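You operate a simulated robot arm through the tools that you are given. There is no shell and no other tool. Be economical: measure what you need, move in short steps, check, and stop when the job is done.

The job below is to be done with a simulated two-armed robot. You get a single attempt, and the scene is never put back.

JOB
Hold the black tub on the clear top of the long grey bench steady with one hand and put the small grey cube in it with the other.

The check looks at the end state, three seconds after you hand in, the way a careful person would. Anything else that was tipped, shoved, dropped, spilled or broken makes it a failure.

ROBOT AND FRAMES
Two 7-joint arms with two-finger parallel grippers on one trunk, on a base that drives. Base frame: it is fixed to the floor where the robot stands at the start and does not move with it; the origin is under the middle of the robot, x ahead of it, y to its left, z up; the surface under the hand at the start is at about z = 880. Units: mm, degrees, N and s.
The left shoulder is at the start at [60, 143, 934], the right one opposite. With the tool pointing down near the work surface each hand reaches from about 300 to 720 mm from the robot's upright axis, wherever it stands, measured 20 degrees to its own side. Places, roughly: black tub [1750, 1750, 1000]; small grey cube (4x4x5 cm) [800, 100, 900]. Payload 1.57 kg a hand.
The TCP of each hand is the grasp point between the finger pads, 30 mm short of the fingertips. In the tool frame z runs along the fingers and y along their closing line. The gripper opens to 110 mm. The fingers are 24 mm wide and 12 mm thick; the gripper's body (48 by 112 mm) begins 78 mm behind the TCP.
Orientation is told as [roll, pitch, yaw] about the base's x, y, z axes, in that order, counted from this pose: with the fingers straight down and closing along the base's y, the tool's x points along the base's -x, its y along +y and its z along -z.

CONTROLS
- The arms move only by the tool jog_arm. It takes "left_targets", "right_targets" or both (then of equal length, played together; a hand with none holds still); each is a list of rows, each an object (a shift or turn left out is 0, a gripper value left out holds the last) with "dp": the shift along the tool's x, y, z in mm, a list of three; "dr": the turn, a rotation vector about the tool's x, y, z in degrees, a list of three; "jaw": the closure in counts, from 0 (fully open) to 255 (shut). In form: [{"dp": [dx, dy, dz], "dr": [ax, ay, az], "jaw": jaw}, ...]. A call has 1 to 8 rows; each row shifts and turns the commanded pose from where the row before left it, along the tool's axes as they then stand. Each row takes 0.2 s and may step no farther than 50 mm and 8.6 degrees from the row before; otherwise, or with a gripper value out of range, the whole call is refused. A pose out of reach is approached as far as the arm can. The call stops where the force on the tool passes 40 N (or 10 N more than at its start, if that is more) or the arm is blocked; 0.2 s more then pass. Each finger travels about 45 mm/s and halts on what it meets, pressing with about 43 N; the grip force reading is that of the motor and also rises with nothing between the fingers. The clock runs only during rows and for 0.2 s after the last one: add rows that do not move to give the fingers time. The reply holds the time, the measured pose of the TCP, the force on the tool along the base axes, the opening and the grip force, in the units named above and with some noise, with the torque about the TCP (base axes, N m) and any sound that the robot's microphone picked up, and new pictures: "show" is both (left out), scene, wrist or none (wrist: the cameras of the hands that moved).
- Cameras (640 x 400 px; columns grow to the right, rows downward): "scene" is now at [53.6, 4.9, 1555.9]; the picture's right is [0.07, -1.00, 0.00], its down [-0.63, -0.04, -0.78] and it looks along [0.78, 0.05, -0.63] (base axes); focal length 258 px, centre (320, 200). "left" rides on the left gripper at [70, -16, -141] in its tool frame; the picture's right is [0.23, 0.97, 0.00], its down [-0.85, 0.20, -0.48] and it looks along [-0.47, 0.11, 0.88] (tool axes); focal length 222 px, centre (320, 200). "right" rides on the right gripper at [70, 16, -141] in its tool frame; the picture's right is [-0.23, 0.97, 0.00], its down [-0.86, -0.20, -0.48] and it looks along [-0.47, -0.11, 0.88] (tool axes); focal length 222 px, centre (320, 200). There is no depth. A picture from a camera that has moved, and an enlarged one, comes with that camera's place and axes in the base frame and with its lens.
- lift_body(by): slides the trunk up (or, below 0, down) by that many mm; the arms and the scene camera ride with it, the base frame stays. It gives what a move gives, with no picture.
- steer(legs): drives the robot by 1 to 6 legs, each [ahead, left, turn to the left] in mm, mm and degrees, along the robot's own axes; the way and the turn of a leg run together, so that a leg with both is an arc; at most 1500 mm and 180 degrees a leg. The arms and the cameras ride along, it lands a little off, and it stops where it bumps. It gives what a move gives, and a new picture of the scene camera.
- pan_tilt(pan, tilt): turns the head with the scene camera to pan (to the left, within 86 degrees either way) and tilt (down, from -29 to 69), counted from straight ahead of the robot. It gives what a move gives, and a new picture of the scene camera.
- zoom(camera, box): a new picture of the part [left, top, right, bottom] of that camera's present view, enlarged. It takes no simulated time.
- job_done(): hands the job in; it is judged then, once.

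Work in short steps. Places have to be worked out from the pictures, the camera data and where the tool is seen: move nearer, look again, correct. Check each grasp and each placing, and mend what went wrong. You have 120 turns and 260 pictures in all, those below and enlarged ones among them. Open the grippers and draw the arms clear of the work before you hand the job in, unless the task says otherwise; then end with one line.

The tools are called as a command line: name --argument value ..., lists and objects as JSON in quotes. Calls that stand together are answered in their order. jog_arm: Moves the arms, as the interface text tells. Its arguments: {"type":"object","properties":{"left_targets":{"type":"array","items":{"type":"object","properties":{"dp":{"type":"array","items":{"type":"number"}},"dr":{"type":"array","items":{"type":"number"}},"jaw":{"type":"number"}}}},"right_targets":{"type":"array","items":{"type":"object","properties":{"dp":{"type":"array","items":{"type":"number"}},"dr":{"type":"array","items":{"type":"number"}},"jaw":{"type":"number"}}}},"show":{"type":"string","enum":["both","scene","wrist","none"]}},"required":[]} The other tools are called the same way: lift_body (by) slides the trunk up or down; steer (legs) drives the base; pan_tilt (pan, tilt) turns the head that bears the scene camera; zoom (camera, box) takes an enlarged picture of a part of a camera's view; job_done () hands the job in.

At the start:

```text
clock: 0.0
left_ee_pos: [483.2, 265.7, 1112.9]
left_tcp_rot: [0.0, 0.0, -0.1]
left_contact_force: [-0.5, -0.3, 0.2]
left_wrist_torque: [0.0, 0.01, 0.01]
left_finger_gap: 109.9
left_finger_force: 0.1
right_ee_pos: [443.8, -126.8, 1081.1]
right_tcp_rot: [-0.1, 0.1, 0.0]
right_contact_force: [0.4, -0.4, 0.1]
right_wrist_torque: [0.01, 0.03, 0.02]
right_finger_gap: 109.9
right_finger_force: 0.0
trunk travel left (down, up): [-533.0, 57.0]
robot x, y, heading: [-2.3, -0.8, -0.0]
head pan, tilt: [4.0, 39.0]
```

scene: 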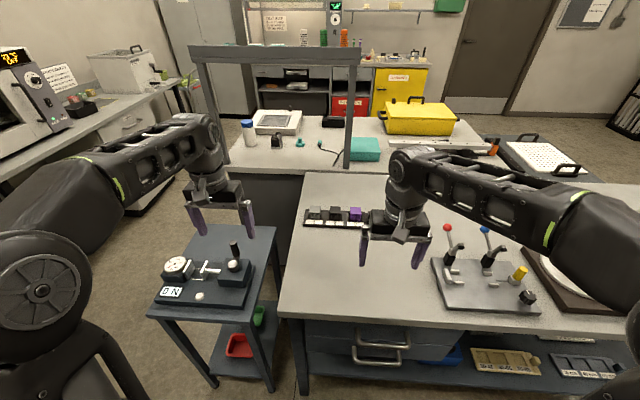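
right: 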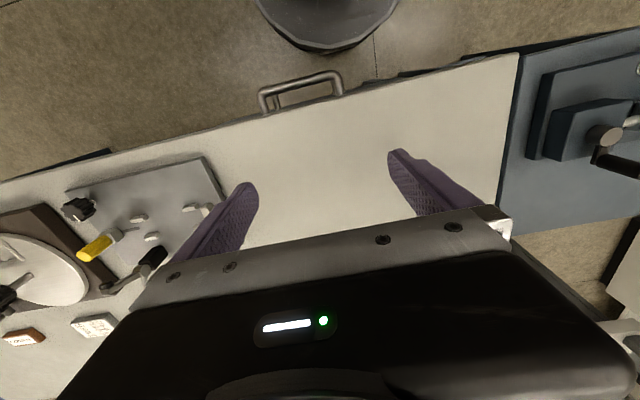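
left: 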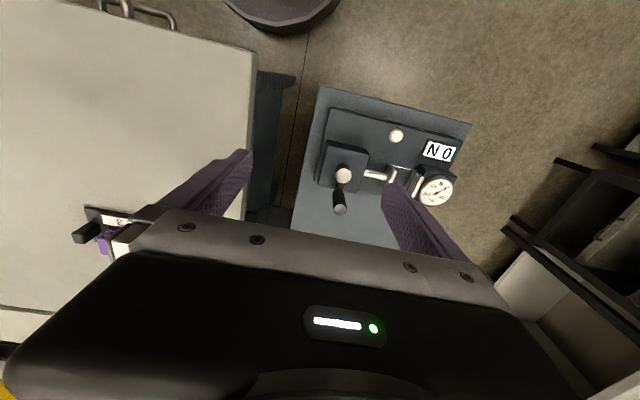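

I see a rack with cubes near the middle of the near bench; I zoom on it and on the left bench, where the tub may be.

zoom --camera "scene" --box '[280, 180, 400, 255]'

zoom --camera "scene" --box '[0, 20, 240, 170]'

pan_tilt --pan 45 --tilt 25

```text
5.33 times, centred on (340, 218) of scene
camera zoom: at [53.6, 4.9, 1555.9], right [0.07, -1.0, 0.0], down [-0.63, -0.04, -0.78], along [0.78, 0.05, -0.63], focal length 1376 px, centre (213, 107)
```

zoom: 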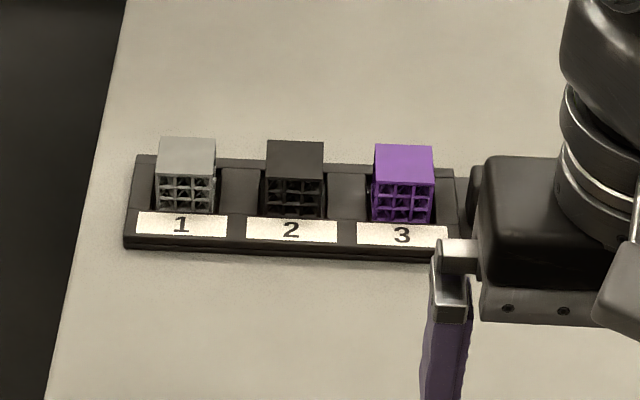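

```text
2.67 times, centred on (120, 95) of scene
camera zoom: at [53.6, 4.9, 1555.9], right [0.07, -1.0, 0.0], down [-0.63, -0.04, -0.78], along [0.78, 0.05, -0.63], focal length 688 px, centre (853, 480)
```

zoom: 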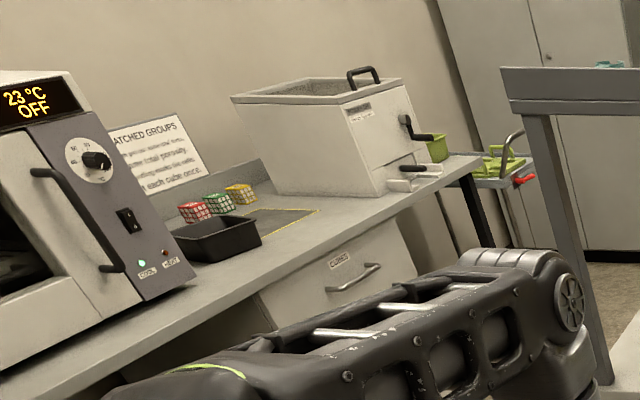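

```text
clock: 1.1
left_ee_pos: [483.6, 265.5, 1113.3]
left_tcp_rot: [0.0, 0.0, -0.1]
left_contact_force: [-0.1, 1.0, -0.6]
left_wrist_torque: [0.05, -0.02, 0.0]
left_finger_gap: 109.9
left_finger_force: 0.1
right_ee_pos: [443.8, -126.2, 1081.4]
right_tcp_rot: [0.0, 0.0, 0.1]
right_contact_force: [0.2, -0.5, -0.2]
right_wrist_torque: [-0.02, 0.0, -0.01]
right_finger_gap: 110.1
right_finger_force: 0.0
trunk travel left (down, up): [-533.0, 57.0]
robot x, y, heading: [-0.8, -1.5, -0.2]
head pan, tilt: [45.0, 25.0]
camera scene: at [33.3, 63.9, 1577.7], right [0.71, -0.71, 0.0], down [-0.3, -0.3, -0.91], along [0.64, 0.64, -0.42], focal length 258 px, centre (320, 200)
```

scene: 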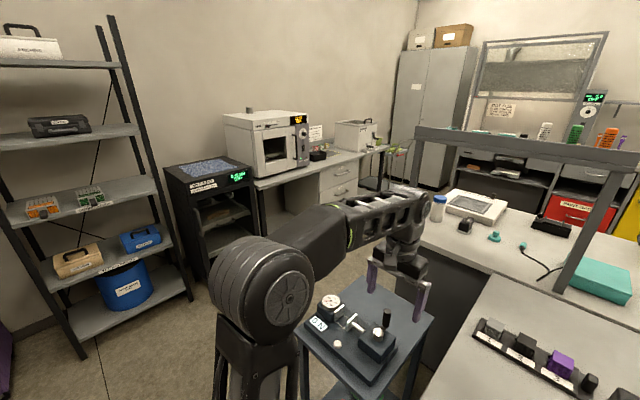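

The tub (black tray) sits on the left wall bench; the grey cube is in slot 1 of the rack at about [770, 70]. I move up a little and turn left so that the right hand can reach it.

steer --legs '[[70, 0, 0], [0, 0, 15]]'

pan_tilt --pan -10 --tilt 45

```text
clock: 3.0
left_ee_pos: [464.7, 385.9, 1112.1]
left_tcp_rot: [0.0, 0.1, 15.5]
left_contact_force: [0.5, 0.4, 0.4]
left_wrist_torque: [-0.03, 0.03, 0.03]
left_finger_gap: 109.8
left_finger_force: 0.1
right_ee_pos: [533.5, -2.6, 1082.2]
right_tcp_rot: [0.0, 0.0, 15.5]
right_contact_force: [-0.4, -0.3, 0.7]
right_wrist_torque: [0.01, 0.0, 0.0]
right_finger_gap: 110.0
right_finger_force: 0.1
trunk travel left (down, up): [-533.0, 57.0]
robot x, y, heading: [71.7, -1.7, 15.3]
head pan, tilt: [45.0, 25.0]
camera scene: at [86.0, 71.5, 1577.7], right [0.87, -0.49, 0.0], down [-0.21, -0.37, -0.91], along [0.45, 0.79, -0.42], focal length 258 px, centre (320, 200)
```

scene: 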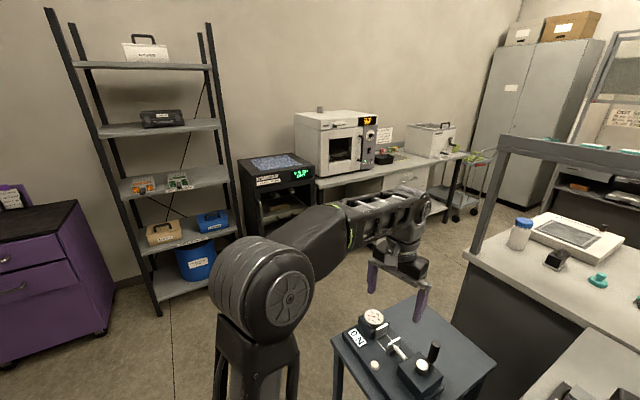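

```text
clock: 4.2
left_ee_pos: [465.5, 384.8, 1112.9]
left_tcp_rot: [0.0, 0.0, 15.4]
left_contact_force: [-0.4, -0.1, 0.4]
left_wrist_torque: [-0.01, -0.01, -0.02]
left_finger_gap: 110.2
left_finger_force: 0.0
right_ee_pos: [533.0, -3.6, 1081.8]
right_tcp_rot: [0.0, -0.1, 15.4]
right_contact_force: [-0.4, 0.1, 0.5]
right_wrist_torque: [0.0, 0.02, -0.01]
right_finger_gap: 110.0
right_finger_force: 0.0
trunk travel left (down, up): [-533.0, 57.0]
robot x, y, heading: [73.5, 1.8, 15.6]
head pan, tilt: [-10.0, 45.0]
camera scene: at [121.6, -1.2, 1547.2], right [0.1, -1.0, 0.0], down [-0.7, -0.07, -0.71], along [0.7, 0.07, -0.71], focal length 258 px, centre (320, 200)
```

scene: 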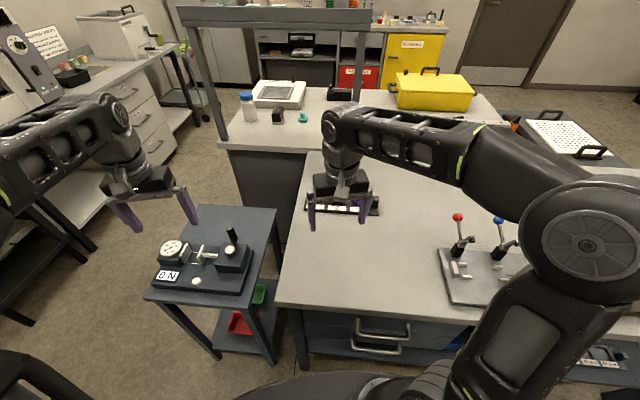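

I square the right hand to the base axes and move it over toward the grey cube to look with its wrist camera.

jog_arm --right_targets '[{"dr": [0, 0, 7.7]}, {"dr": [0, 0, 7.7]}, {"dp": [-30, 35, 0]}, {"dp": [-35, 35, 0]}, {"dp": [-35, 0, 0]}, {"dp": [-35, 0, 0]}, {}]'

```text
clock: 5.8
left_ee_pos: [465.6, 385.9, 1113.1]
left_tcp_rot: [0.0, -0.1, 15.5]
left_contact_force: [-0.2, -0.4, 0.1]
left_wrist_torque: [0.03, 0.0, -0.01]
left_finger_gap: 109.9
left_finger_force: 0.0
right_ee_pos: [619.6, 67.4, 1084.8]
right_tcp_rot: [0.0, -0.1, 0.1]
right_contact_force: [-0.3, -0.3, -0.1]
right_wrist_torque: [0.01, 0.0, 0.02]
right_finger_gap: 110.1
right_finger_force: 0.0
right hand out of reach, approached as far as the arm can: row 5, 6
trunk travel left (down, up): [-533.0, 57.0]
robot x, y, heading: [68.6, -3.0, 15.6]
head pan, tilt: [-10.0, 45.0]
camera scene: at [121.3, -1.2, 1547.2], right [0.1, -1.0, 0.0], down [-0.7, -0.07, -0.71], along [0.7, 0.07, -0.71], focal length 258 px, centre (320, 200)
camera right: at [550.1, 82.7, 1226.9], right [0.23, 0.97, 0.0], down [0.85, -0.2, 0.48], along [0.47, -0.11, -0.88], focal length 222 px, centre (320, 200)
```

scene: 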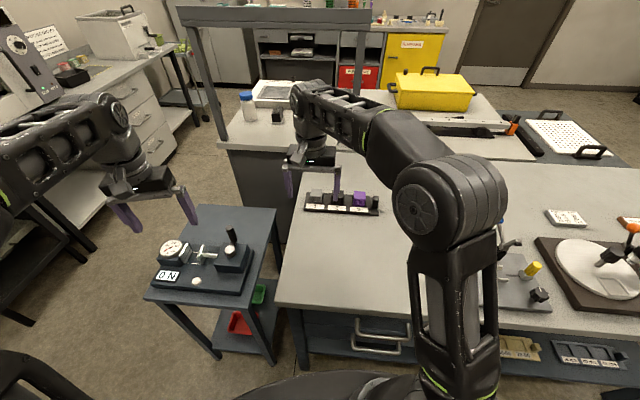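
right: 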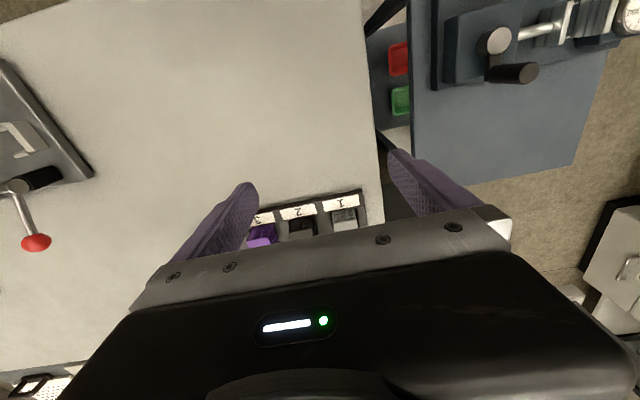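

The rack is seen between the fingers; I enlarge it to measure the grey cube.

zoom --camera "right" --box '[240, 170, 400, 270]'

zoom --camera "scene" --box '[280, 160, 400, 235]'

```text
4.00 times, centred on (320, 220) of right
camera zoom: at [550.1, 82.7, 1226.9], right [0.23, 0.97, 0.0], down [0.85, -0.2, 0.48], along [0.47, -0.11, -0.88], focal length 888 px, centre (320, 120)
```

zoom: 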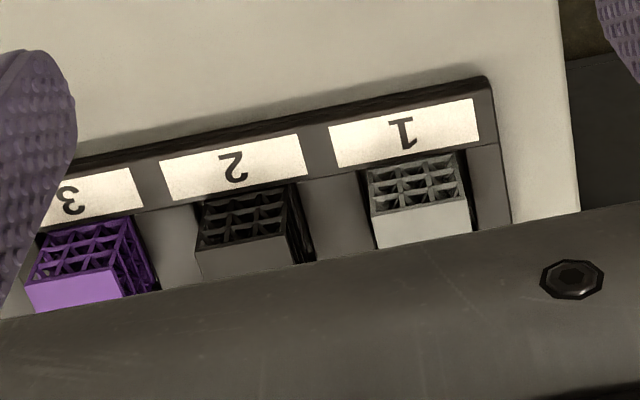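

```text
5.33 times, centred on (340, 198) of scene
camera zoom: at [121.3, -1.2, 1547.2], right [0.1, -1.0, 0.0], down [-0.7, -0.07, -0.71], along [0.7, 0.07, -0.71], focal length 1376 px, centre (213, 213)
```

zoom: 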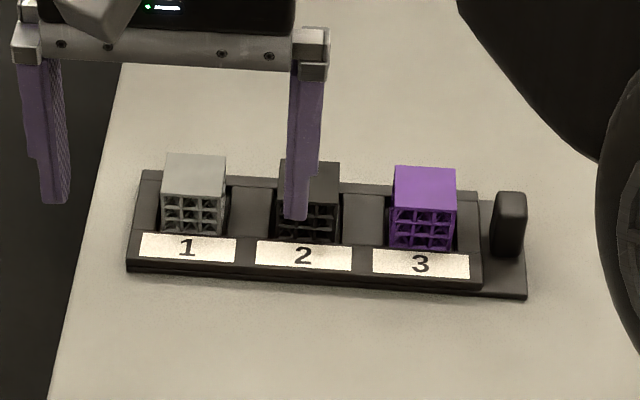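

The cube's top comes out at about [785, 75, ~925]. I lower the hand to z≈1000 and reach forward for a closer look.

jog_arm --right_targets '[{"dp": [0, 0, 40]}, {"dp": [0, 0, 45]}, {"dp": [-30, 0, 0]}, {"dp": [-30, 0, 0]}, {}]'

```text
clock: 7.0
left_ee_pos: [465.7, 385.8, 1112.8]
left_tcp_rot: [-0.1, -0.2, 15.6]
left_contact_force: [-0.9, -0.2, -0.1]
left_wrist_torque: [0.0, 0.01, -0.02]
left_finger_gap: 110.0
left_finger_force: 0.1
right_ee_pos: [683.4, 68.4, 998.4]
right_tcp_rot: [0.0, 0.0, 0.1]
right_contact_force: [-0.9, 1.1, -0.2]
right_wrist_torque: [0.0, 0.02, 0.01]
right_finger_gap: 110.1
right_finger_force: 0.0
trunk travel left (down, up): [-533.0, 57.0]
robot x, y, heading: [70.6, -3.2, 15.7]
head pan, tilt: [-10.0, 45.0]
camera scene: at [121.2, -1.4, 1547.2], right [0.1, -1.0, 0.0], down [-0.7, -0.07, -0.71], along [0.7, 0.07, -0.71], focal length 258 px, centre (320, 200)
camera right: at [613.9, 83.6, 1141.3], right [0.23, 0.97, 0.0], down [0.86, -0.2, 0.48], along [0.47, -0.11, -0.88], focal length 222 px, centre (320, 200)
```

scene: 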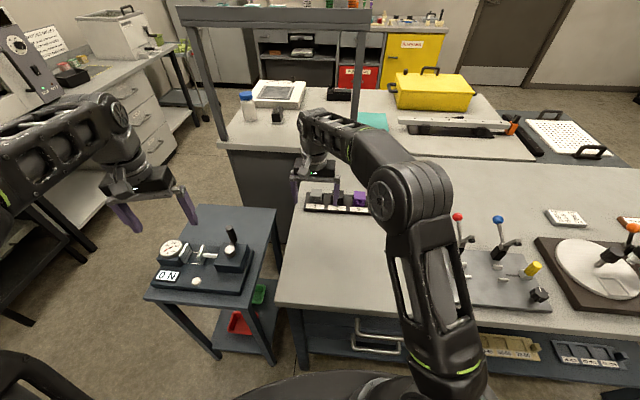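
right: 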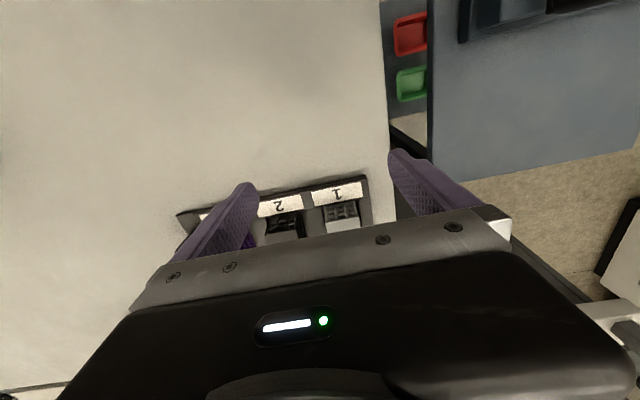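

I continue forward 60 mm at the same height, still above the cube tops.

jog_arm --right_targets '[{"dp": [-30, 5, 0]}, {"dp": [-30, 0, 0]}, {}]' --show "wrist"

zoom --camera "right" --box '[240, 140, 400, 240]'

zoom --camera "scene" --box '[280, 160, 400, 235]'

```text
clock: 7.8
left_ee_pos: [466.3, 385.2, 1113.5]
left_tcp_rot: [0.0, 0.0, 15.5]
left_contact_force: [1.0, -0.5, 0.3]
left_wrist_torque: [-0.02, -0.03, 0.02]
left_finger_gap: 109.8
left_finger_force: 0.0
right_ee_pos: [725.0, 70.5, 997.5]
right_tcp_rot: [0.1, -0.2, 0.1]
right_contact_force: [0.4, -0.3, -0.3]
right_wrist_torque: [-0.01, 0.0, -0.01]
right_finger_gap: 110.1
right_finger_force: 0.1
right hand out of reach, approached as far as the arm can: row 2
trunk travel left (down, up): [-533.0, 57.0]
robot x, y, heading: [67.8, 1.3, 15.2]
head pan, tilt: [-10.0, 45.0]
camera right: at [654.1, 86.7, 1138.8], right [0.22, 0.97, 0.0], down [0.85, -0.2, 0.48], along [0.47, -0.11, -0.88], focal length 222 px, centre (320, 200)
```

right: 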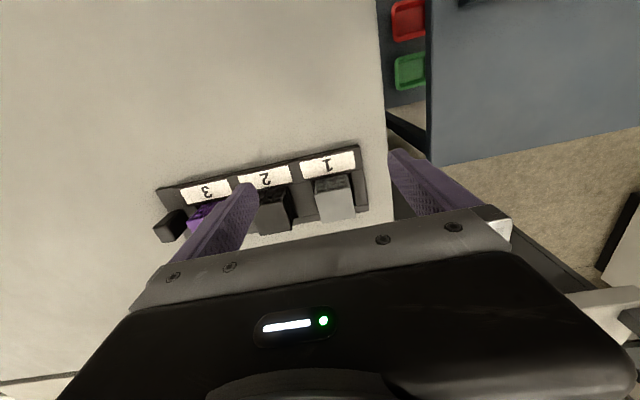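

```text
4.00 times, centred on (320, 190) of right
camera zoom: at [654.1, 86.7, 1138.8], right [0.22, 0.97, 0.0], down [0.85, -0.2, 0.48], along [0.47, -0.11, -0.88], focal length 888 px, centre (320, 240)
```

zoom: 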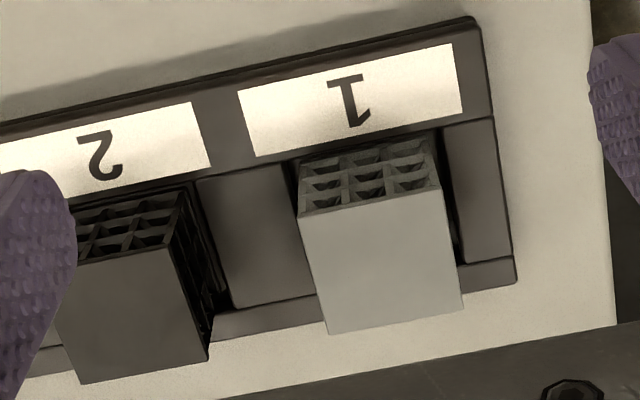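

```text
5.33 times, centred on (340, 198) of scene
camera zoom: at [122.2, -1.1, 1547.1], right [0.1, -1.0, 0.0], down [-0.7, -0.07, -0.71], along [0.7, 0.07, -0.71], focal length 1376 px, centre (213, 213)
```

zoom: 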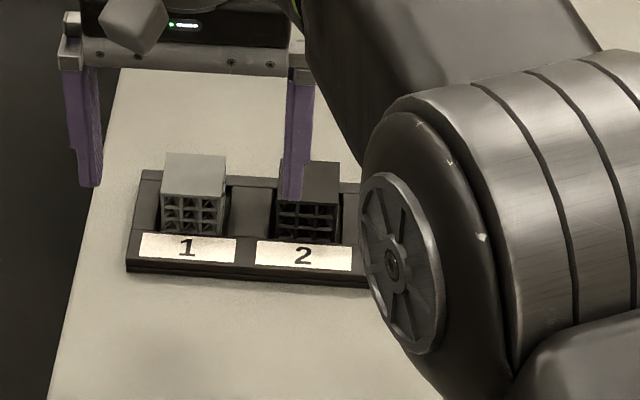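

The cube's top is at about [785, 75, 915], just out of this reach. Turning further left brings the right shoulder closer; I also raise the trunk a little.

lift_body --by 40

steer --legs '[[0, 0, 22]]'

pan_tilt --pan -32 --tilt 45

```text
clock: 8.7
left_ee_pos: [467.1, 385.9, 1151.6]
left_tcp_rot: [-0.1, 0.0, 15.5]
left_contact_force: [-1.0, -0.1, -0.7]
left_wrist_torque: [0.01, 0.01, 0.0]
left_finger_gap: 110.2
left_finger_force: 0.2
right_ee_pos: [723.3, 71.1, 1037.7]
right_tcp_rot: [0.1, -0.1, 0.0]
right_contact_force: [0.2, 0.7, -0.1]
right_wrist_torque: [0.0, -0.02, -0.03]
right_finger_gap: 110.0
right_finger_force: 0.0
trunk travel left (down, up): [-573.0, 17.0]
robot x, y, heading: [67.0, 1.7, 15.4]
head pan, tilt: [-10.0, 45.0]
```

```text
clock: 10.2
left_ee_pos: [294.2, 504.0, 1152.4]
left_tcp_rot: [0.1, 0.0, 37.3]
left_contact_force: [-0.2, 1.0, -0.3]
left_wrist_torque: [-0.03, 0.0, 0.02]
left_finger_gap: 110.2
left_finger_force: 0.0
right_ee_pos: [650.9, 308.2, 1037.7]
right_tcp_rot: [0.1, -0.2, 21.9]
right_contact_force: [-0.5, -1.1, 0.1]
right_wrist_torque: [0.0, -0.03, -0.03]
right_finger_gap: 110.2
right_finger_force: 0.0
trunk travel left (down, up): [-573.0, 17.0]
robot x, y, heading: [74.5, -0.2, 37.4]
head pan, tilt: [-10.0, 45.0]
camera scene: at [117.6, 18.4, 1587.2], right [0.46, -0.89, 0.0], down [-0.63, -0.32, -0.71], along [0.63, 0.32, -0.71], focal length 258 px, centre (320, 200)
```

scene: 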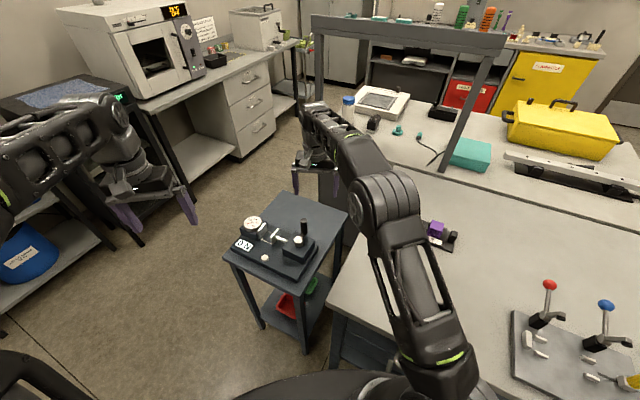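

```text
clock: 11.1
left_ee_pos: [295.1, 503.9, 1152.5]
left_tcp_rot: [0.0, 0.1, 37.3]
left_contact_force: [-0.4, 0.2, -0.9]
left_wrist_torque: [-0.01, -0.03, 0.0]
left_finger_gap: 110.3
left_finger_force: 0.1
right_ee_pos: [650.2, 306.7, 1038.6]
right_tcp_rot: [0.1, -0.2, 21.8]
right_contact_force: [-0.1, -0.2, 0.0]
right_wrist_torque: [-0.01, -0.01, -0.01]
right_finger_gap: 110.0
right_finger_force: 0.0
trunk travel left (down, up): [-573.0, 17.0]
robot x, y, heading: [70.8, 1.7, 37.2]
head pan, tilt: [-32.0, 45.0]
camera scene: at [126.6, -11.6, 1587.1], right [0.09, -1.0, 0.0], down [-0.7, -0.07, -0.71], along [0.7, 0.07, -0.71], focal length 258 px, centre (320, 200)
```

scene: 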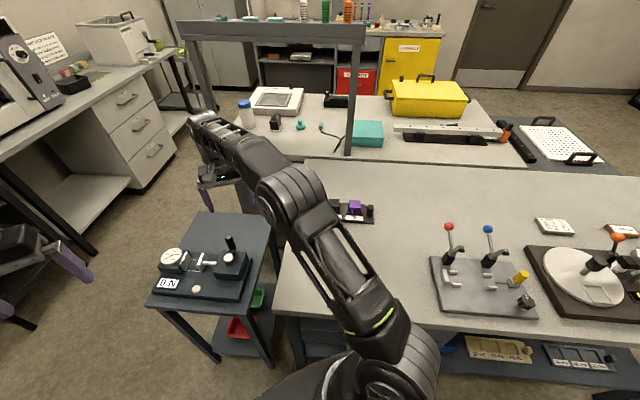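

I rotate the right hand square again and swing it over the rack at a safe height.

jog_arm --right_targets '[{"dr": [0, 0, 7.3]}, {"dr": [0, 0, 7.3]}, {"dr": [0, 0, 7.2]}, {"dp": [0, -48, 0]}, {"dp": [0, -48, 0]}, {"dp": [-20, -45, 0]}, {"dp": [-25, -45, 0]}, {"dp": [-25, -45, 0]}]' --show "none"

jog_arm --right_targets '[{"dp": [-15, 0, 25]}, {"dp": [-20, 0, 20]}, {"dp": [-20, 0, 0]}, {}]'

zoom --camera "right" --box '[240, 140, 400, 240]'

```text
refused: row 7 steps farther than a row can; nothing moved
```

```text
clock: 12.1
left_ee_pos: [295.7, 504.9, 1153.6]
left_tcp_rot: [0.1, 0.0, 37.4]
left_contact_force: [-0.6, -0.7, 0.8]
left_wrist_torque: [0.05, 0.0, 0.01]
left_finger_gap: 109.9
left_finger_force: 0.1
right_ee_pos: [675.2, 316.7, 998.9]
right_tcp_rot: [0.2, -0.4, 21.8]
right_contact_force: [-0.6, -0.2, 0.5]
right_wrist_torque: [-0.01, -0.01, 0.0]
right_finger_gap: 109.7
right_finger_force: 0.1
right hand out of reach, approached as far as the arm can: row 2, 3
trunk travel left (down, up): [-573.0, 17.0]
robot x, y, heading: [72.0, -0.9, 37.4]
head pan, tilt: [-32.0, 45.0]
camera scene: at [126.5, -11.8, 1587.1], right [0.09, -1.0, 0.0], down [-0.7, -0.07, -0.71], along [0.7, 0.06, -0.71], focal length 258 px, centre (320, 200)
camera right: at [604.6, 304.2, 1140.1], right [-0.15, 0.99, 0.0], down [0.87, 0.13, 0.48], along [0.48, 0.08, -0.88], focal length 222 px, centre (320, 200)
```

scene: 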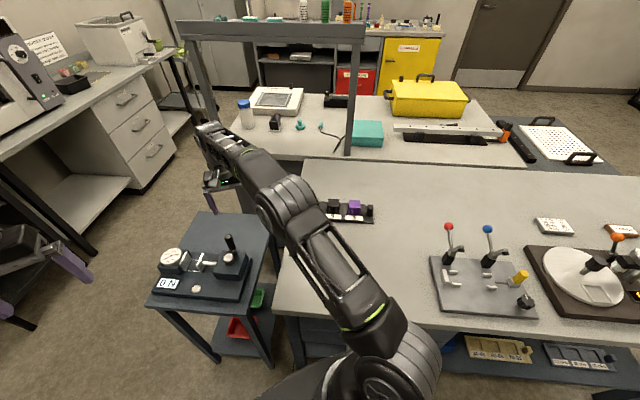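
right: 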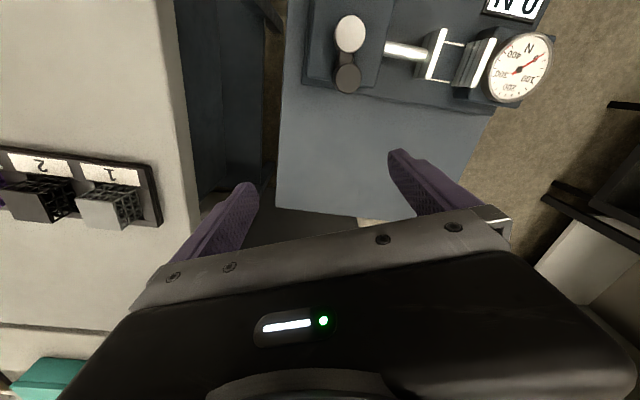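

```text
4.00 times, centred on (320, 190) of right
camera zoom: at [604.6, 304.2, 1140.1], right [-0.15, 0.99, 0.0], down [0.87, 0.13, 0.48], along [0.48, 0.08, -0.88], focal length 888 px, centre (320, 240)
```

zoom: 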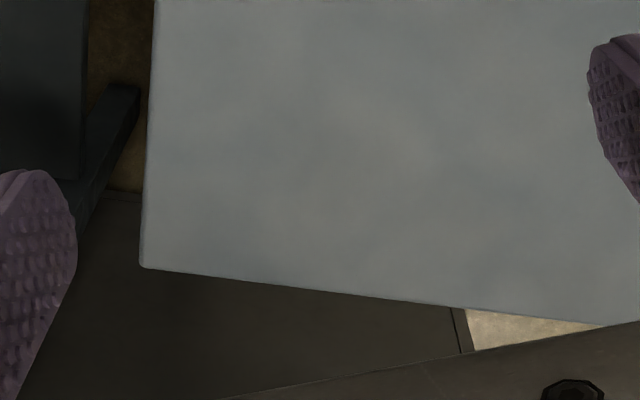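

The first call was refused (a step too long) and the second ran without it; the hand is safe at z≈999. I now rotate and swing to y≈75 with shorter steps.

jog_arm --right_targets '[{"dr": [0, 0, 7.3]}, {"dr": [0, 0, 7.3]}, {"dr": [0, 0, 7.2]}, {"dp": [0, -48, 0]}, {"dp": [0, -48, 0]}, {"dp": [0, -48, 0]}, {"dp": [-10, -48, 0]}, {"dp": [-10, -48, 0]}]' --show "none"

jog_arm --right_targets '[{"dp": [-20, 0, 0]}, {}]'

zoom --camera "right" --box '[240, 140, 400, 240]'

```text
clock: 13.9
left_ee_pos: [296.0, 502.9, 1153.1]
left_tcp_rot: [0.0, -0.1, 37.3]
left_contact_force: [0.2, 0.0, 0.2]
left_wrist_torque: [0.03, -0.04, -0.01]
left_finger_gap: 109.9
left_finger_force: 0.0
right_ee_pos: [696.2, 72.8, 1006.0]
right_tcp_rot: [0.3, -0.1, 0.2]
right_contact_force: [0.2, -0.2, -0.7]
right_wrist_torque: [0.03, 0.0, -0.04]
right_finger_gap: 110.1
right_finger_force: 0.0
trunk travel left (down, up): [-573.0, 17.0]
robot x, y, heading: [68.6, 1.1, 37.5]
head pan, tilt: [-32.0, 45.0]
```

```text
clock: 14.5
left_ee_pos: [295.1, 503.7, 1154.0]
left_tcp_rot: [0.0, -0.1, 37.2]
left_contact_force: [-0.8, 0.1, -0.5]
left_wrist_torque: [0.02, -0.03, -0.03]
left_finger_gap: 109.7
left_finger_force: 0.1
right_ee_pos: [716.5, 74.2, 1005.0]
right_tcp_rot: [0.1, -0.2, 0.1]
right_contact_force: [0.1, -0.5, -0.5]
right_wrist_torque: [0.04, 0.0, 0.01]
right_finger_gap: 110.0
right_finger_force: 0.1
trunk travel left (down, up): [-573.0, 17.0]
robot x, y, heading: [68.4, -0.6, 37.3]
head pan, tilt: [-32.0, 45.0]
camera scene: at [126.0, -11.7, 1587.2], right [0.09, -1.0, 0.0], down [-0.7, -0.07, -0.71], along [0.7, 0.06, -0.71], focal length 258 px, centre (320, 200)
camera right: at [646.7, 90.2, 1146.2], right [0.23, 0.97, 0.0], down [0.85, -0.2, 0.48], along [0.47, -0.11, -0.88], focal length 222 px, centre (320, 200)
```

scene: 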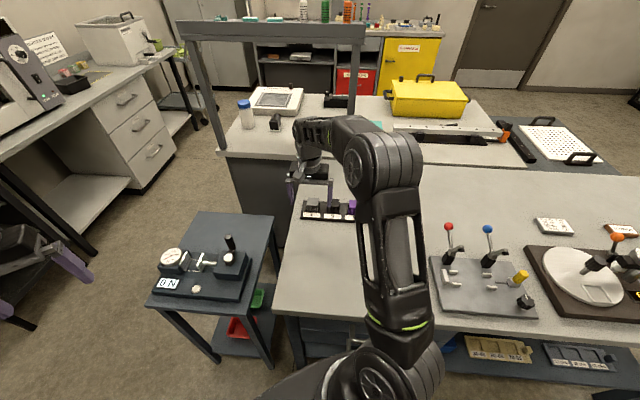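
right: 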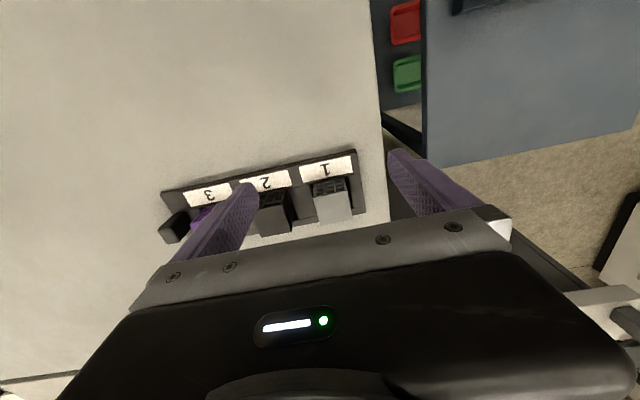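

```text
4.00 times, centred on (320, 190) of right
camera zoom: at [646.7, 90.2, 1146.2], right [0.23, 0.97, 0.0], down [0.85, -0.2, 0.48], along [0.47, -0.11, -0.88], focal length 888 px, centre (320, 240)
```

zoom: 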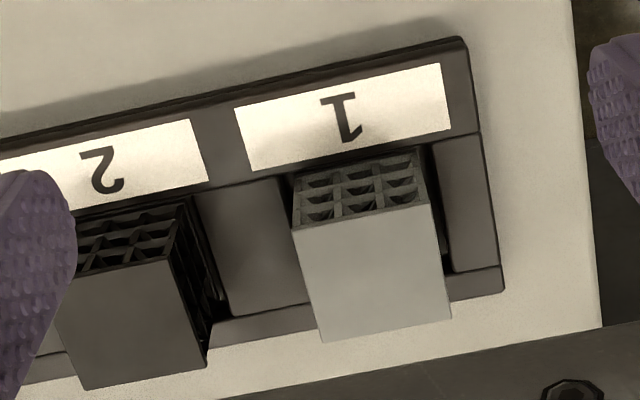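

The repeated fix agrees: cube centre [785, 75], top z≈915. I narrow the jaws to ~62 mm, go over it, stopping 15 mm above.

jog_arm --right_targets '[{"dp": [-20, 1, 15], "jaw": 111}, {"dp": [-25, 0, 15]}, {"dp": [-23, 0, 10]}, {}, {}]'

zoom --camera "scene" --box '[260, 140, 400, 227]'

zoom --camera "right" --box '[240, 140, 400, 240]'

```text
clock: 15.7
left_ee_pos: [294.8, 504.5, 1152.0]
left_tcp_rot: [0.0, 0.0, 37.3]
left_contact_force: [0.1, 0.5, 0.2]
left_wrist_torque: [0.02, 0.02, -0.01]
left_finger_gap: 110.1
left_finger_force: 0.0
right_ee_pos: [784.5, 76.0, 959.0]
right_tcp_rot: [0.1, 0.0, 0.1]
right_contact_force: [0.0, 0.3, -0.5]
right_wrist_torque: [0.01, 0.01, 0.01]
right_finger_gap: 62.4
right_finger_force: 0.1
trunk travel left (down, up): [-573.0, 17.0]
robot x, y, heading: [70.7, -1.7, 37.3]
head pan, tilt: [-32.0, 45.0]
camera scene: at [127.1, -11.7, 1587.1], right [0.09, -1.0, 0.0], down [-0.7, -0.07, -0.71], along [0.7, 0.06, -0.71], focal length 258 px, centre (320, 200)
camera right: at [714.9, 91.5, 1101.7], right [0.23, 0.97, 0.0], down [0.85, -0.2, 0.48], along [0.47, -0.11, -0.88], focal length 222 px, centre (320, 200)
```

scene: 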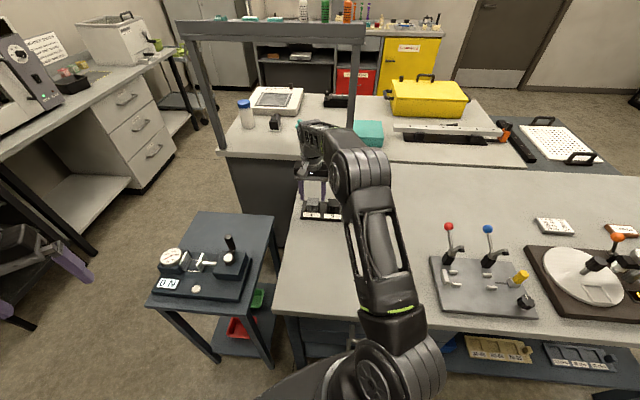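
right: 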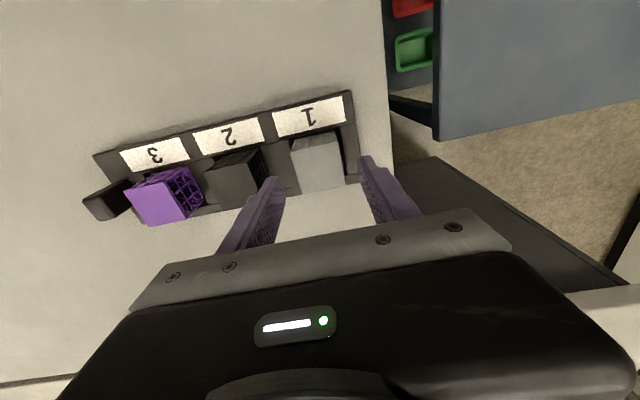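

```text
4.57 times, centred on (330, 184) of scene
camera zoom: at [127.1, -11.7, 1587.1], right [0.09, -1.0, 0.0], down [-0.7, -0.07, -0.71], along [0.7, 0.06, -0.71], focal length 1180 px, centre (274, 275)
```

zoom: 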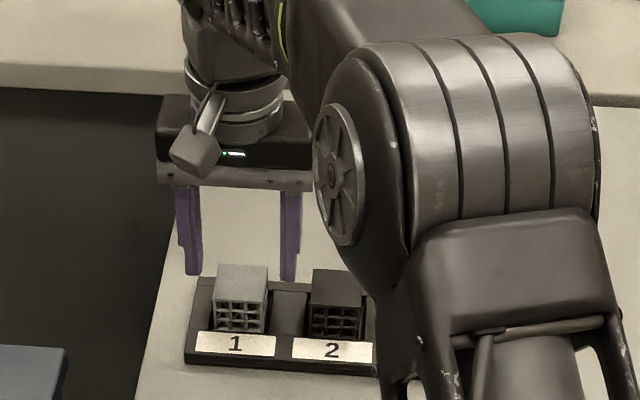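

```text
4.00 times, centred on (320, 190) of right
camera zoom: at [714.9, 91.5, 1101.7], right [0.23, 0.97, 0.0], down [0.85, -0.2, 0.48], along [0.47, -0.11, -0.88], focal length 888 px, centre (320, 240)
```

zoom: 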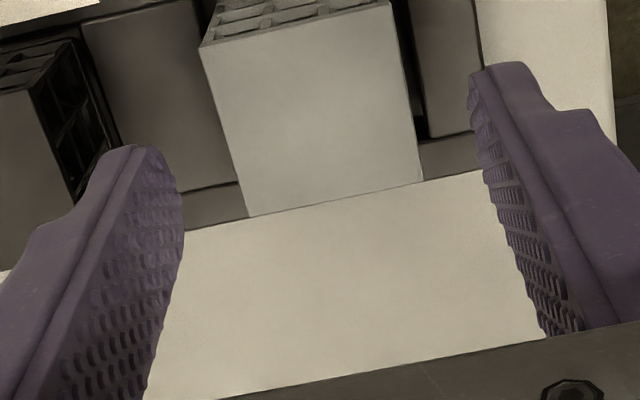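

Refined cube centre is [781, 74], top ≈917. I shift slightly and descend so that the tips come to z≈892, either side of the cube.

jog_arm --right_targets '[{"dp": [3, -2, 15]}, {"dp": [0, 0, 15]}, {"dp": [0, 0, 7]}, {}]'

zoom --camera "scene" --box '[260, 140, 400, 227]'

zoom --camera "right" --box '[220, 110, 420, 235]'

```text
clock: 16.7
left_ee_pos: [295.8, 503.5, 1154.3]
left_tcp_rot: [0.1, -0.2, 37.3]
left_contact_force: [-0.8, 0.6, 0.5]
left_wrist_torque: [0.01, 0.01, -0.02]
left_finger_gap: 110.2
left_finger_force: 0.0
right_ee_pos: [782.5, 75.3, 923.6]
right_tcp_rot: [0.2, -0.4, 0.1]
right_contact_force: [-1.0, -1.6, 11.6]
right_wrist_torque: [-0.41, 0.16, -0.04]
right_finger_gap: 62.7
right_finger_force: 0.6
trunk travel left (down, up): [-573.0, 17.0]
robot x, y, heading: [69.7, -0.8, 37.3]
head pan, tilt: [-32.0, 45.0]
camera scene: at [125.2, -11.9, 1587.4], right [0.09, -1.0, 0.0], down [-0.7, -0.06, -0.71], along [0.7, 0.07, -0.71], focal length 258 px, centre (320, 200)
camera right: at [712.1, 90.8, 1065.7], right [0.23, 0.97, 0.0], down [0.85, -0.2, 0.48], along [0.47, -0.11, -0.88], focal length 222 px, centre (320, 200)
```

scene: 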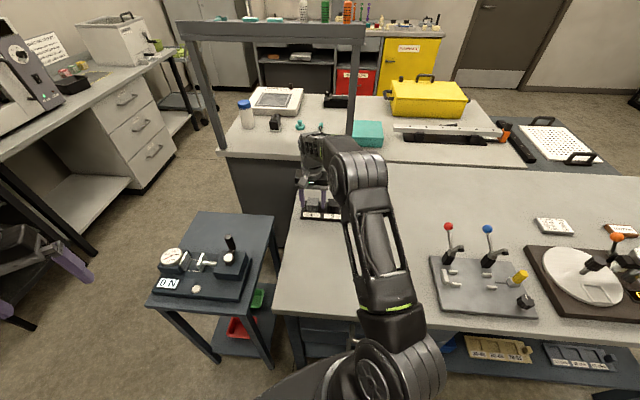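
right: 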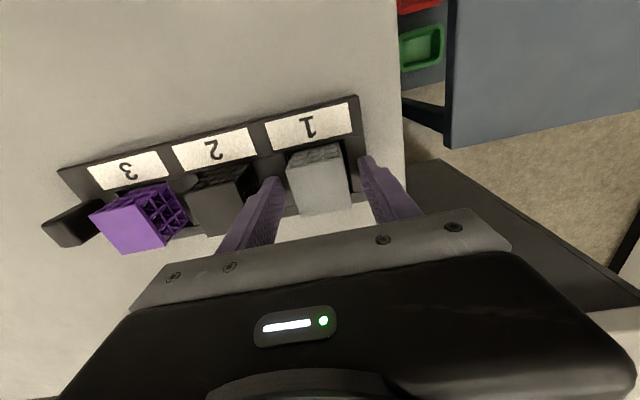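

```text
4.57 times, centred on (330, 184) of scene
camera zoom: at [125.2, -11.9, 1587.4], right [0.09, -1.0, 0.0], down [-0.7, -0.06, -0.71], along [0.7, 0.07, -0.71], focal length 1180 px, centre (274, 275)
```

zoom: 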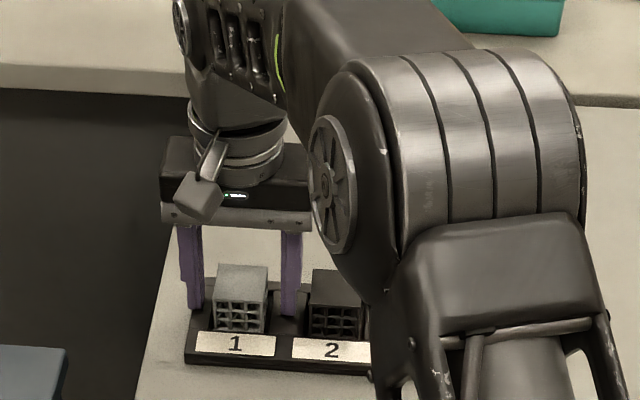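

```text
3.20 times, centred on (320, 172) of right
camera zoom: at [712.1, 90.8, 1065.7], right [0.23, 0.97, 0.0], down [0.85, -0.2, 0.48], along [0.47, -0.11, -0.88], focal length 711 px, centre (320, 288)
```

zoom: 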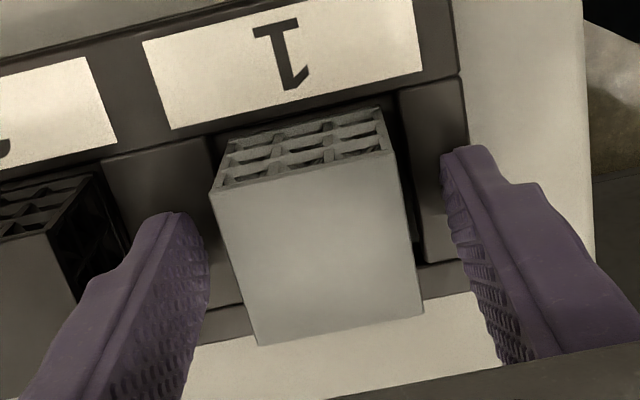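

The tips just touched the rack (12 N), the cube is centred between the fingers. I lift 3 mm and close gently.

jog_arm --right_targets '[{"dp": [0, 0, -3]}, {"jaw": 175}, {}, {}, {}]'

```text
clock: 17.9
left_ee_pos: [295.0, 503.5, 1153.3]
left_tcp_rot: [0.0, 0.1, 37.2]
left_contact_force: [-0.1, -0.2, -0.2]
left_wrist_torque: [-0.02, 0.01, -0.02]
left_finger_gap: 109.9
left_finger_force: 0.1
right_ee_pos: [782.3, 76.2, 924.6]
right_tcp_rot: [0.1, -0.1, 0.2]
right_contact_force: [-0.1, 0.1, -0.9]
right_wrist_torque: [0.02, 0.02, 0.01]
right_finger_gap: 39.0
right_finger_force: 37.7
trunk travel left (down, up): [-573.0, 17.0]
robot x, y, heading: [69.5, 3.4, 37.5]
head pan, tilt: [-32.0, 45.0]
camera scene: at [126.8, -11.8, 1587.1], right [0.09, -1.0, 0.0], down [-0.7, -0.07, -0.71], along [0.7, 0.07, -0.71], focal length 258 px, centre (320, 200)
camera right: at [712.9, 91.5, 1067.4], right [0.23, 0.97, 0.0], down [0.85, -0.2, 0.48], along [0.47, -0.11, -0.88], focal length 222 px, centre (320, 200)
```

scene: 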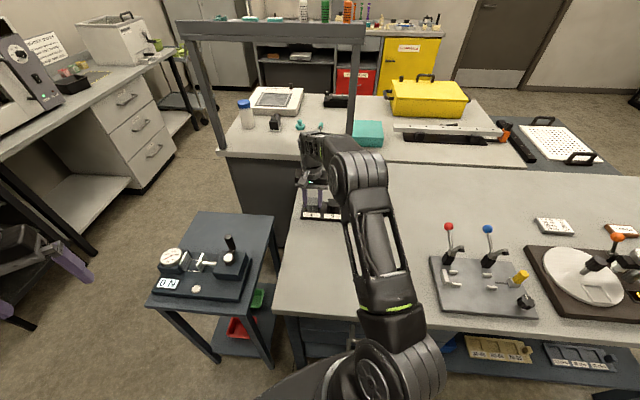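
right: 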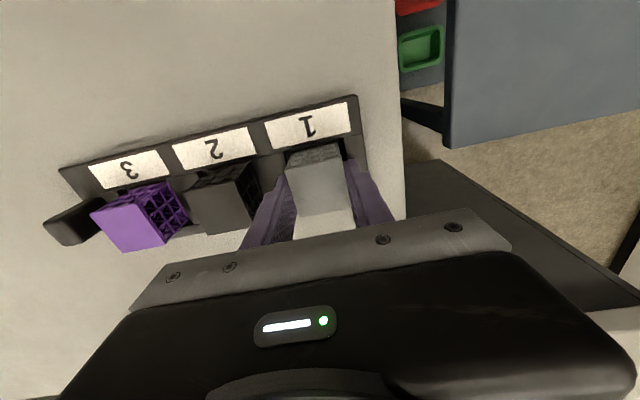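

Gripped at 39 mm, 38 N. I lift straight up slowly, watching that the rack stays put.

jog_arm --right_targets '[{"dp": [0, 0, -8]}, {"dp": [0, 0, -10]}, {"dp": [0, 0, -15]}, {"dp": [0, 0, -20]}, {}]'

zoom --camera "scene" --box '[260, 140, 400, 227]'

```text
clock: 19.1
left_ee_pos: [296.5, 505.5, 1152.3]
left_tcp_rot: [-0.1, 0.1, 37.3]
left_contact_force: [0.3, 0.2, -0.6]
left_wrist_torque: [-0.03, 0.0, 0.0]
left_finger_gap: 110.0
left_finger_force: 0.0
right_ee_pos: [782.4, 76.8, 978.4]
right_tcp_rot: [0.1, -0.1, 0.0]
right_contact_force: [-0.8, 1.2, -0.3]
right_wrist_torque: [0.0, -0.05, 0.0]
right_finger_gap: 38.5
right_finger_force: 32.3
trunk travel left (down, up): [-573.0, 17.0]
robot x, y, heading: [71.0, -1.0, 37.1]
head pan, tilt: [-32.0, 45.0]
camera scene: at [126.9, -11.8, 1587.1], right [0.09, -1.0, 0.0], down [-0.7, -0.07, -0.71], along [0.7, 0.06, -0.71], focal length 258 px, centre (320, 200)
camera right: at [711.6, 91.3, 1120.3], right [0.23, 0.97, 0.0], down [0.85, -0.2, 0.48], along [0.47, -0.11, -0.88], focal length 222 px, centre (320, 200)
```

scene: 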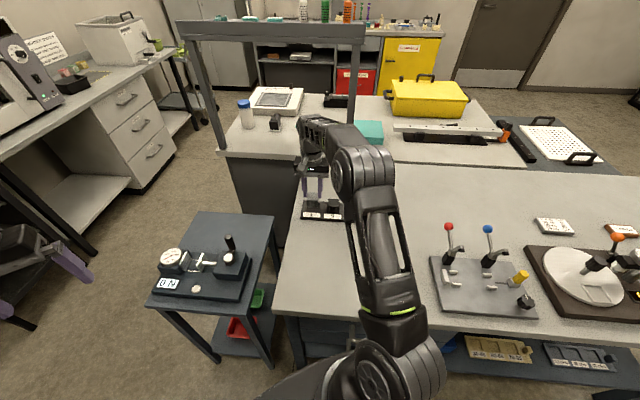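
right: 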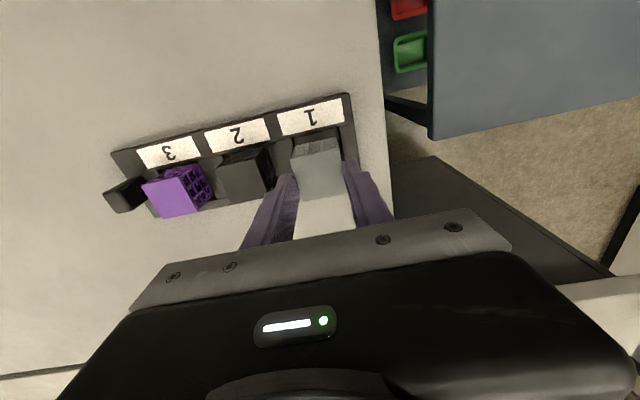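

```text
4.57 times, centred on (330, 184) of scene
camera zoom: at [126.9, -11.8, 1587.1], right [0.09, -1.0, 0.0], down [-0.7, -0.07, -0.71], along [0.7, 0.06, -0.71], focal length 1180 px, centre (274, 275)
```

zoom: 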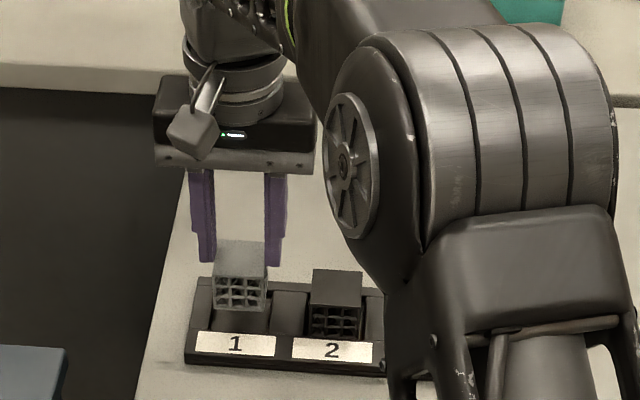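

The cube came out of its slot, but it may have slipped in the jaws; I check close up.

zoom --camera "right" --box '[220, 110, 420, 235]'

zoom --camera "scene" --box '[285, 165, 355, 209]'

```text
3.20 times, centred on (320, 172) of right
camera zoom: at [711.6, 91.3, 1120.3], right [0.23, 0.97, 0.0], down [0.85, -0.2, 0.48], along [0.47, -0.11, -0.88], focal length 711 px, centre (320, 288)
```

zoom: 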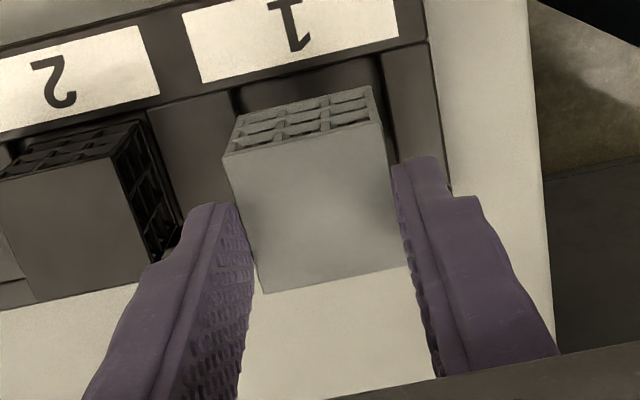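

```text
9.09 times, centred on (320, 187) of scene
camera zoom: at [126.9, -11.8, 1587.1], right [0.09, -1.0, 0.0], down [-0.7, -0.07, -0.71], along [0.7, 0.06, -0.71], focal length 2346 px, centre (320, 318)
```

zoom: 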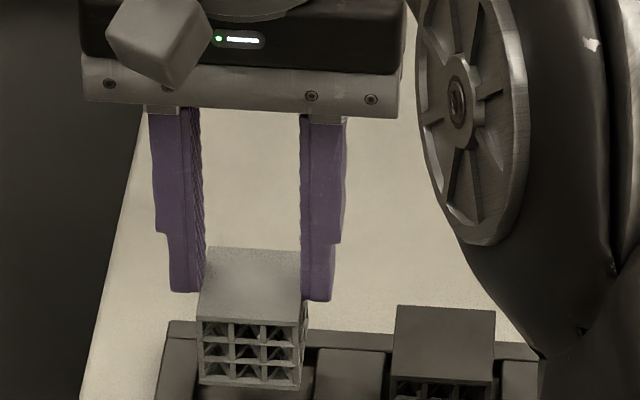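

The cube slid down in the jaws and is now held only by ~8 mm. I squeeze fully and wait to see whether it still creeps.

jog_arm --right_targets '[{"jaw": 255}, {}, {}, {}]' --show "none"

zoom --camera "right" --box '[220, 110, 420, 235]'

```text
clock: 20.1
left_ee_pos: [294.9, 504.0, 1153.8]
left_tcp_rot: [0.0, 0.0, 37.3]
left_contact_force: [-0.2, -0.2, 0.7]
left_wrist_torque: [0.02, 0.05, -0.01]
left_finger_gap: 109.8
left_finger_force: 0.0
right_ee_pos: [782.0, 76.6, 980.2]
right_tcp_rot: [0.0, -0.1, 0.1]
right_contact_force: [-1.1, 0.2, 0.2]
right_wrist_torque: [-0.02, 0.01, 0.02]
right_finger_gap: 38.6
right_finger_force: 42.9
trunk travel left (down, up): [-573.0, 17.0]
robot x, y, heading: [71.7, 0.4, 37.3]
head pan, tilt: [-32.0, 45.0]
```

```text
3.20 times, centred on (320, 172) of right
camera zoom: at [711.5, 91.3, 1120.2], right [0.23, 0.97, 0.0], down [0.85, -0.2, 0.48], along [0.47, -0.11, -0.88], focal length 711 px, centre (320, 288)
```

zoom: 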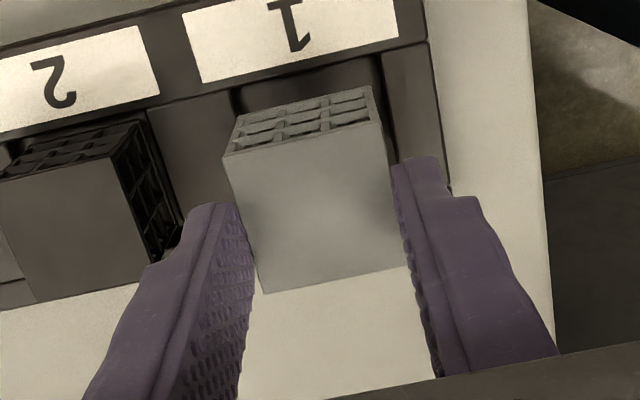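

It holds steady. For a safe drive I'd rather have a deeper grip, so I set the cube on the free bench in front of the rack and regrip it there.

jog_arm --right_targets '[{"dp": [0, 0, -15]}, {"dp": [25, 0, 0]}, {"dp": [30, 0, 0]}, {"dp": [30, 0, 0]}, {"dp": [25, 0, 0]}, {}]'

```text
clock: 21.5
left_ee_pos: [295.0, 504.3, 1152.3]
left_tcp_rot: [0.0, -0.1, 37.3]
left_contact_force: [0.9, 0.2, 0.1]
left_wrist_torque: [-0.01, 0.0, 0.0]
left_finger_gap: 109.8
left_finger_force: 0.0
right_ee_pos: [671.3, 75.1, 995.3]
right_tcp_rot: [0.1, -0.2, 0.0]
right_contact_force: [-0.2, 0.0, -1.4]
right_wrist_torque: [-0.01, 0.04, -0.01]
right_finger_gap: 38.3
right_finger_force: 42.6
trunk travel left (down, up): [-573.0, 17.0]
robot x, y, heading: [72.2, 3.0, 37.2]
head pan, tilt: [-32.0, 45.0]
camera scene: at [127.1, -11.7, 1587.1], right [0.09, -1.0, 0.0], down [-0.7, -0.07, -0.71], along [0.7, 0.06, -0.71], focal length 258 px, centre (320, 200)
camera right: at [601.1, 90.6, 1136.3], right [0.23, 0.97, 0.0], down [0.85, -0.2, 0.48], along [0.47, -0.11, -0.88], focal length 222 px, centre (320, 200)
```

scene: 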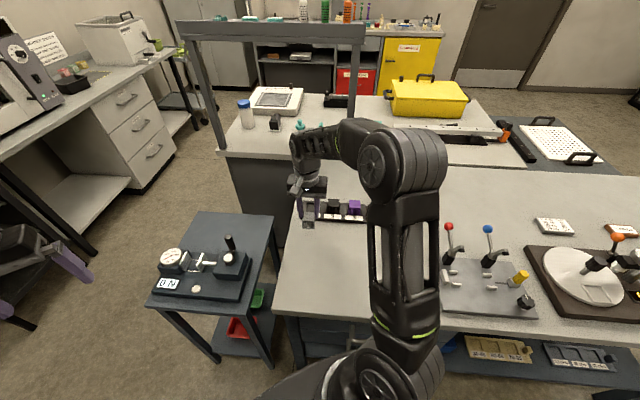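
right: 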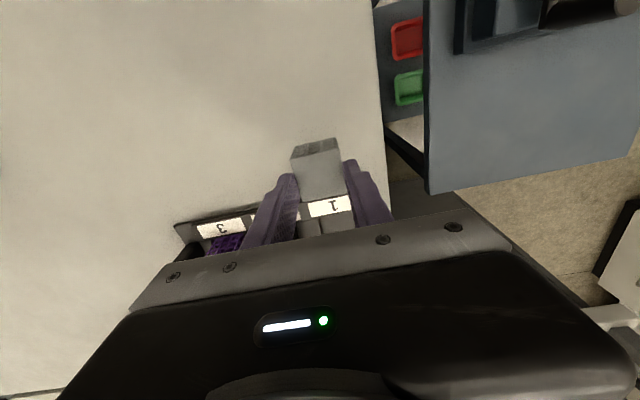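

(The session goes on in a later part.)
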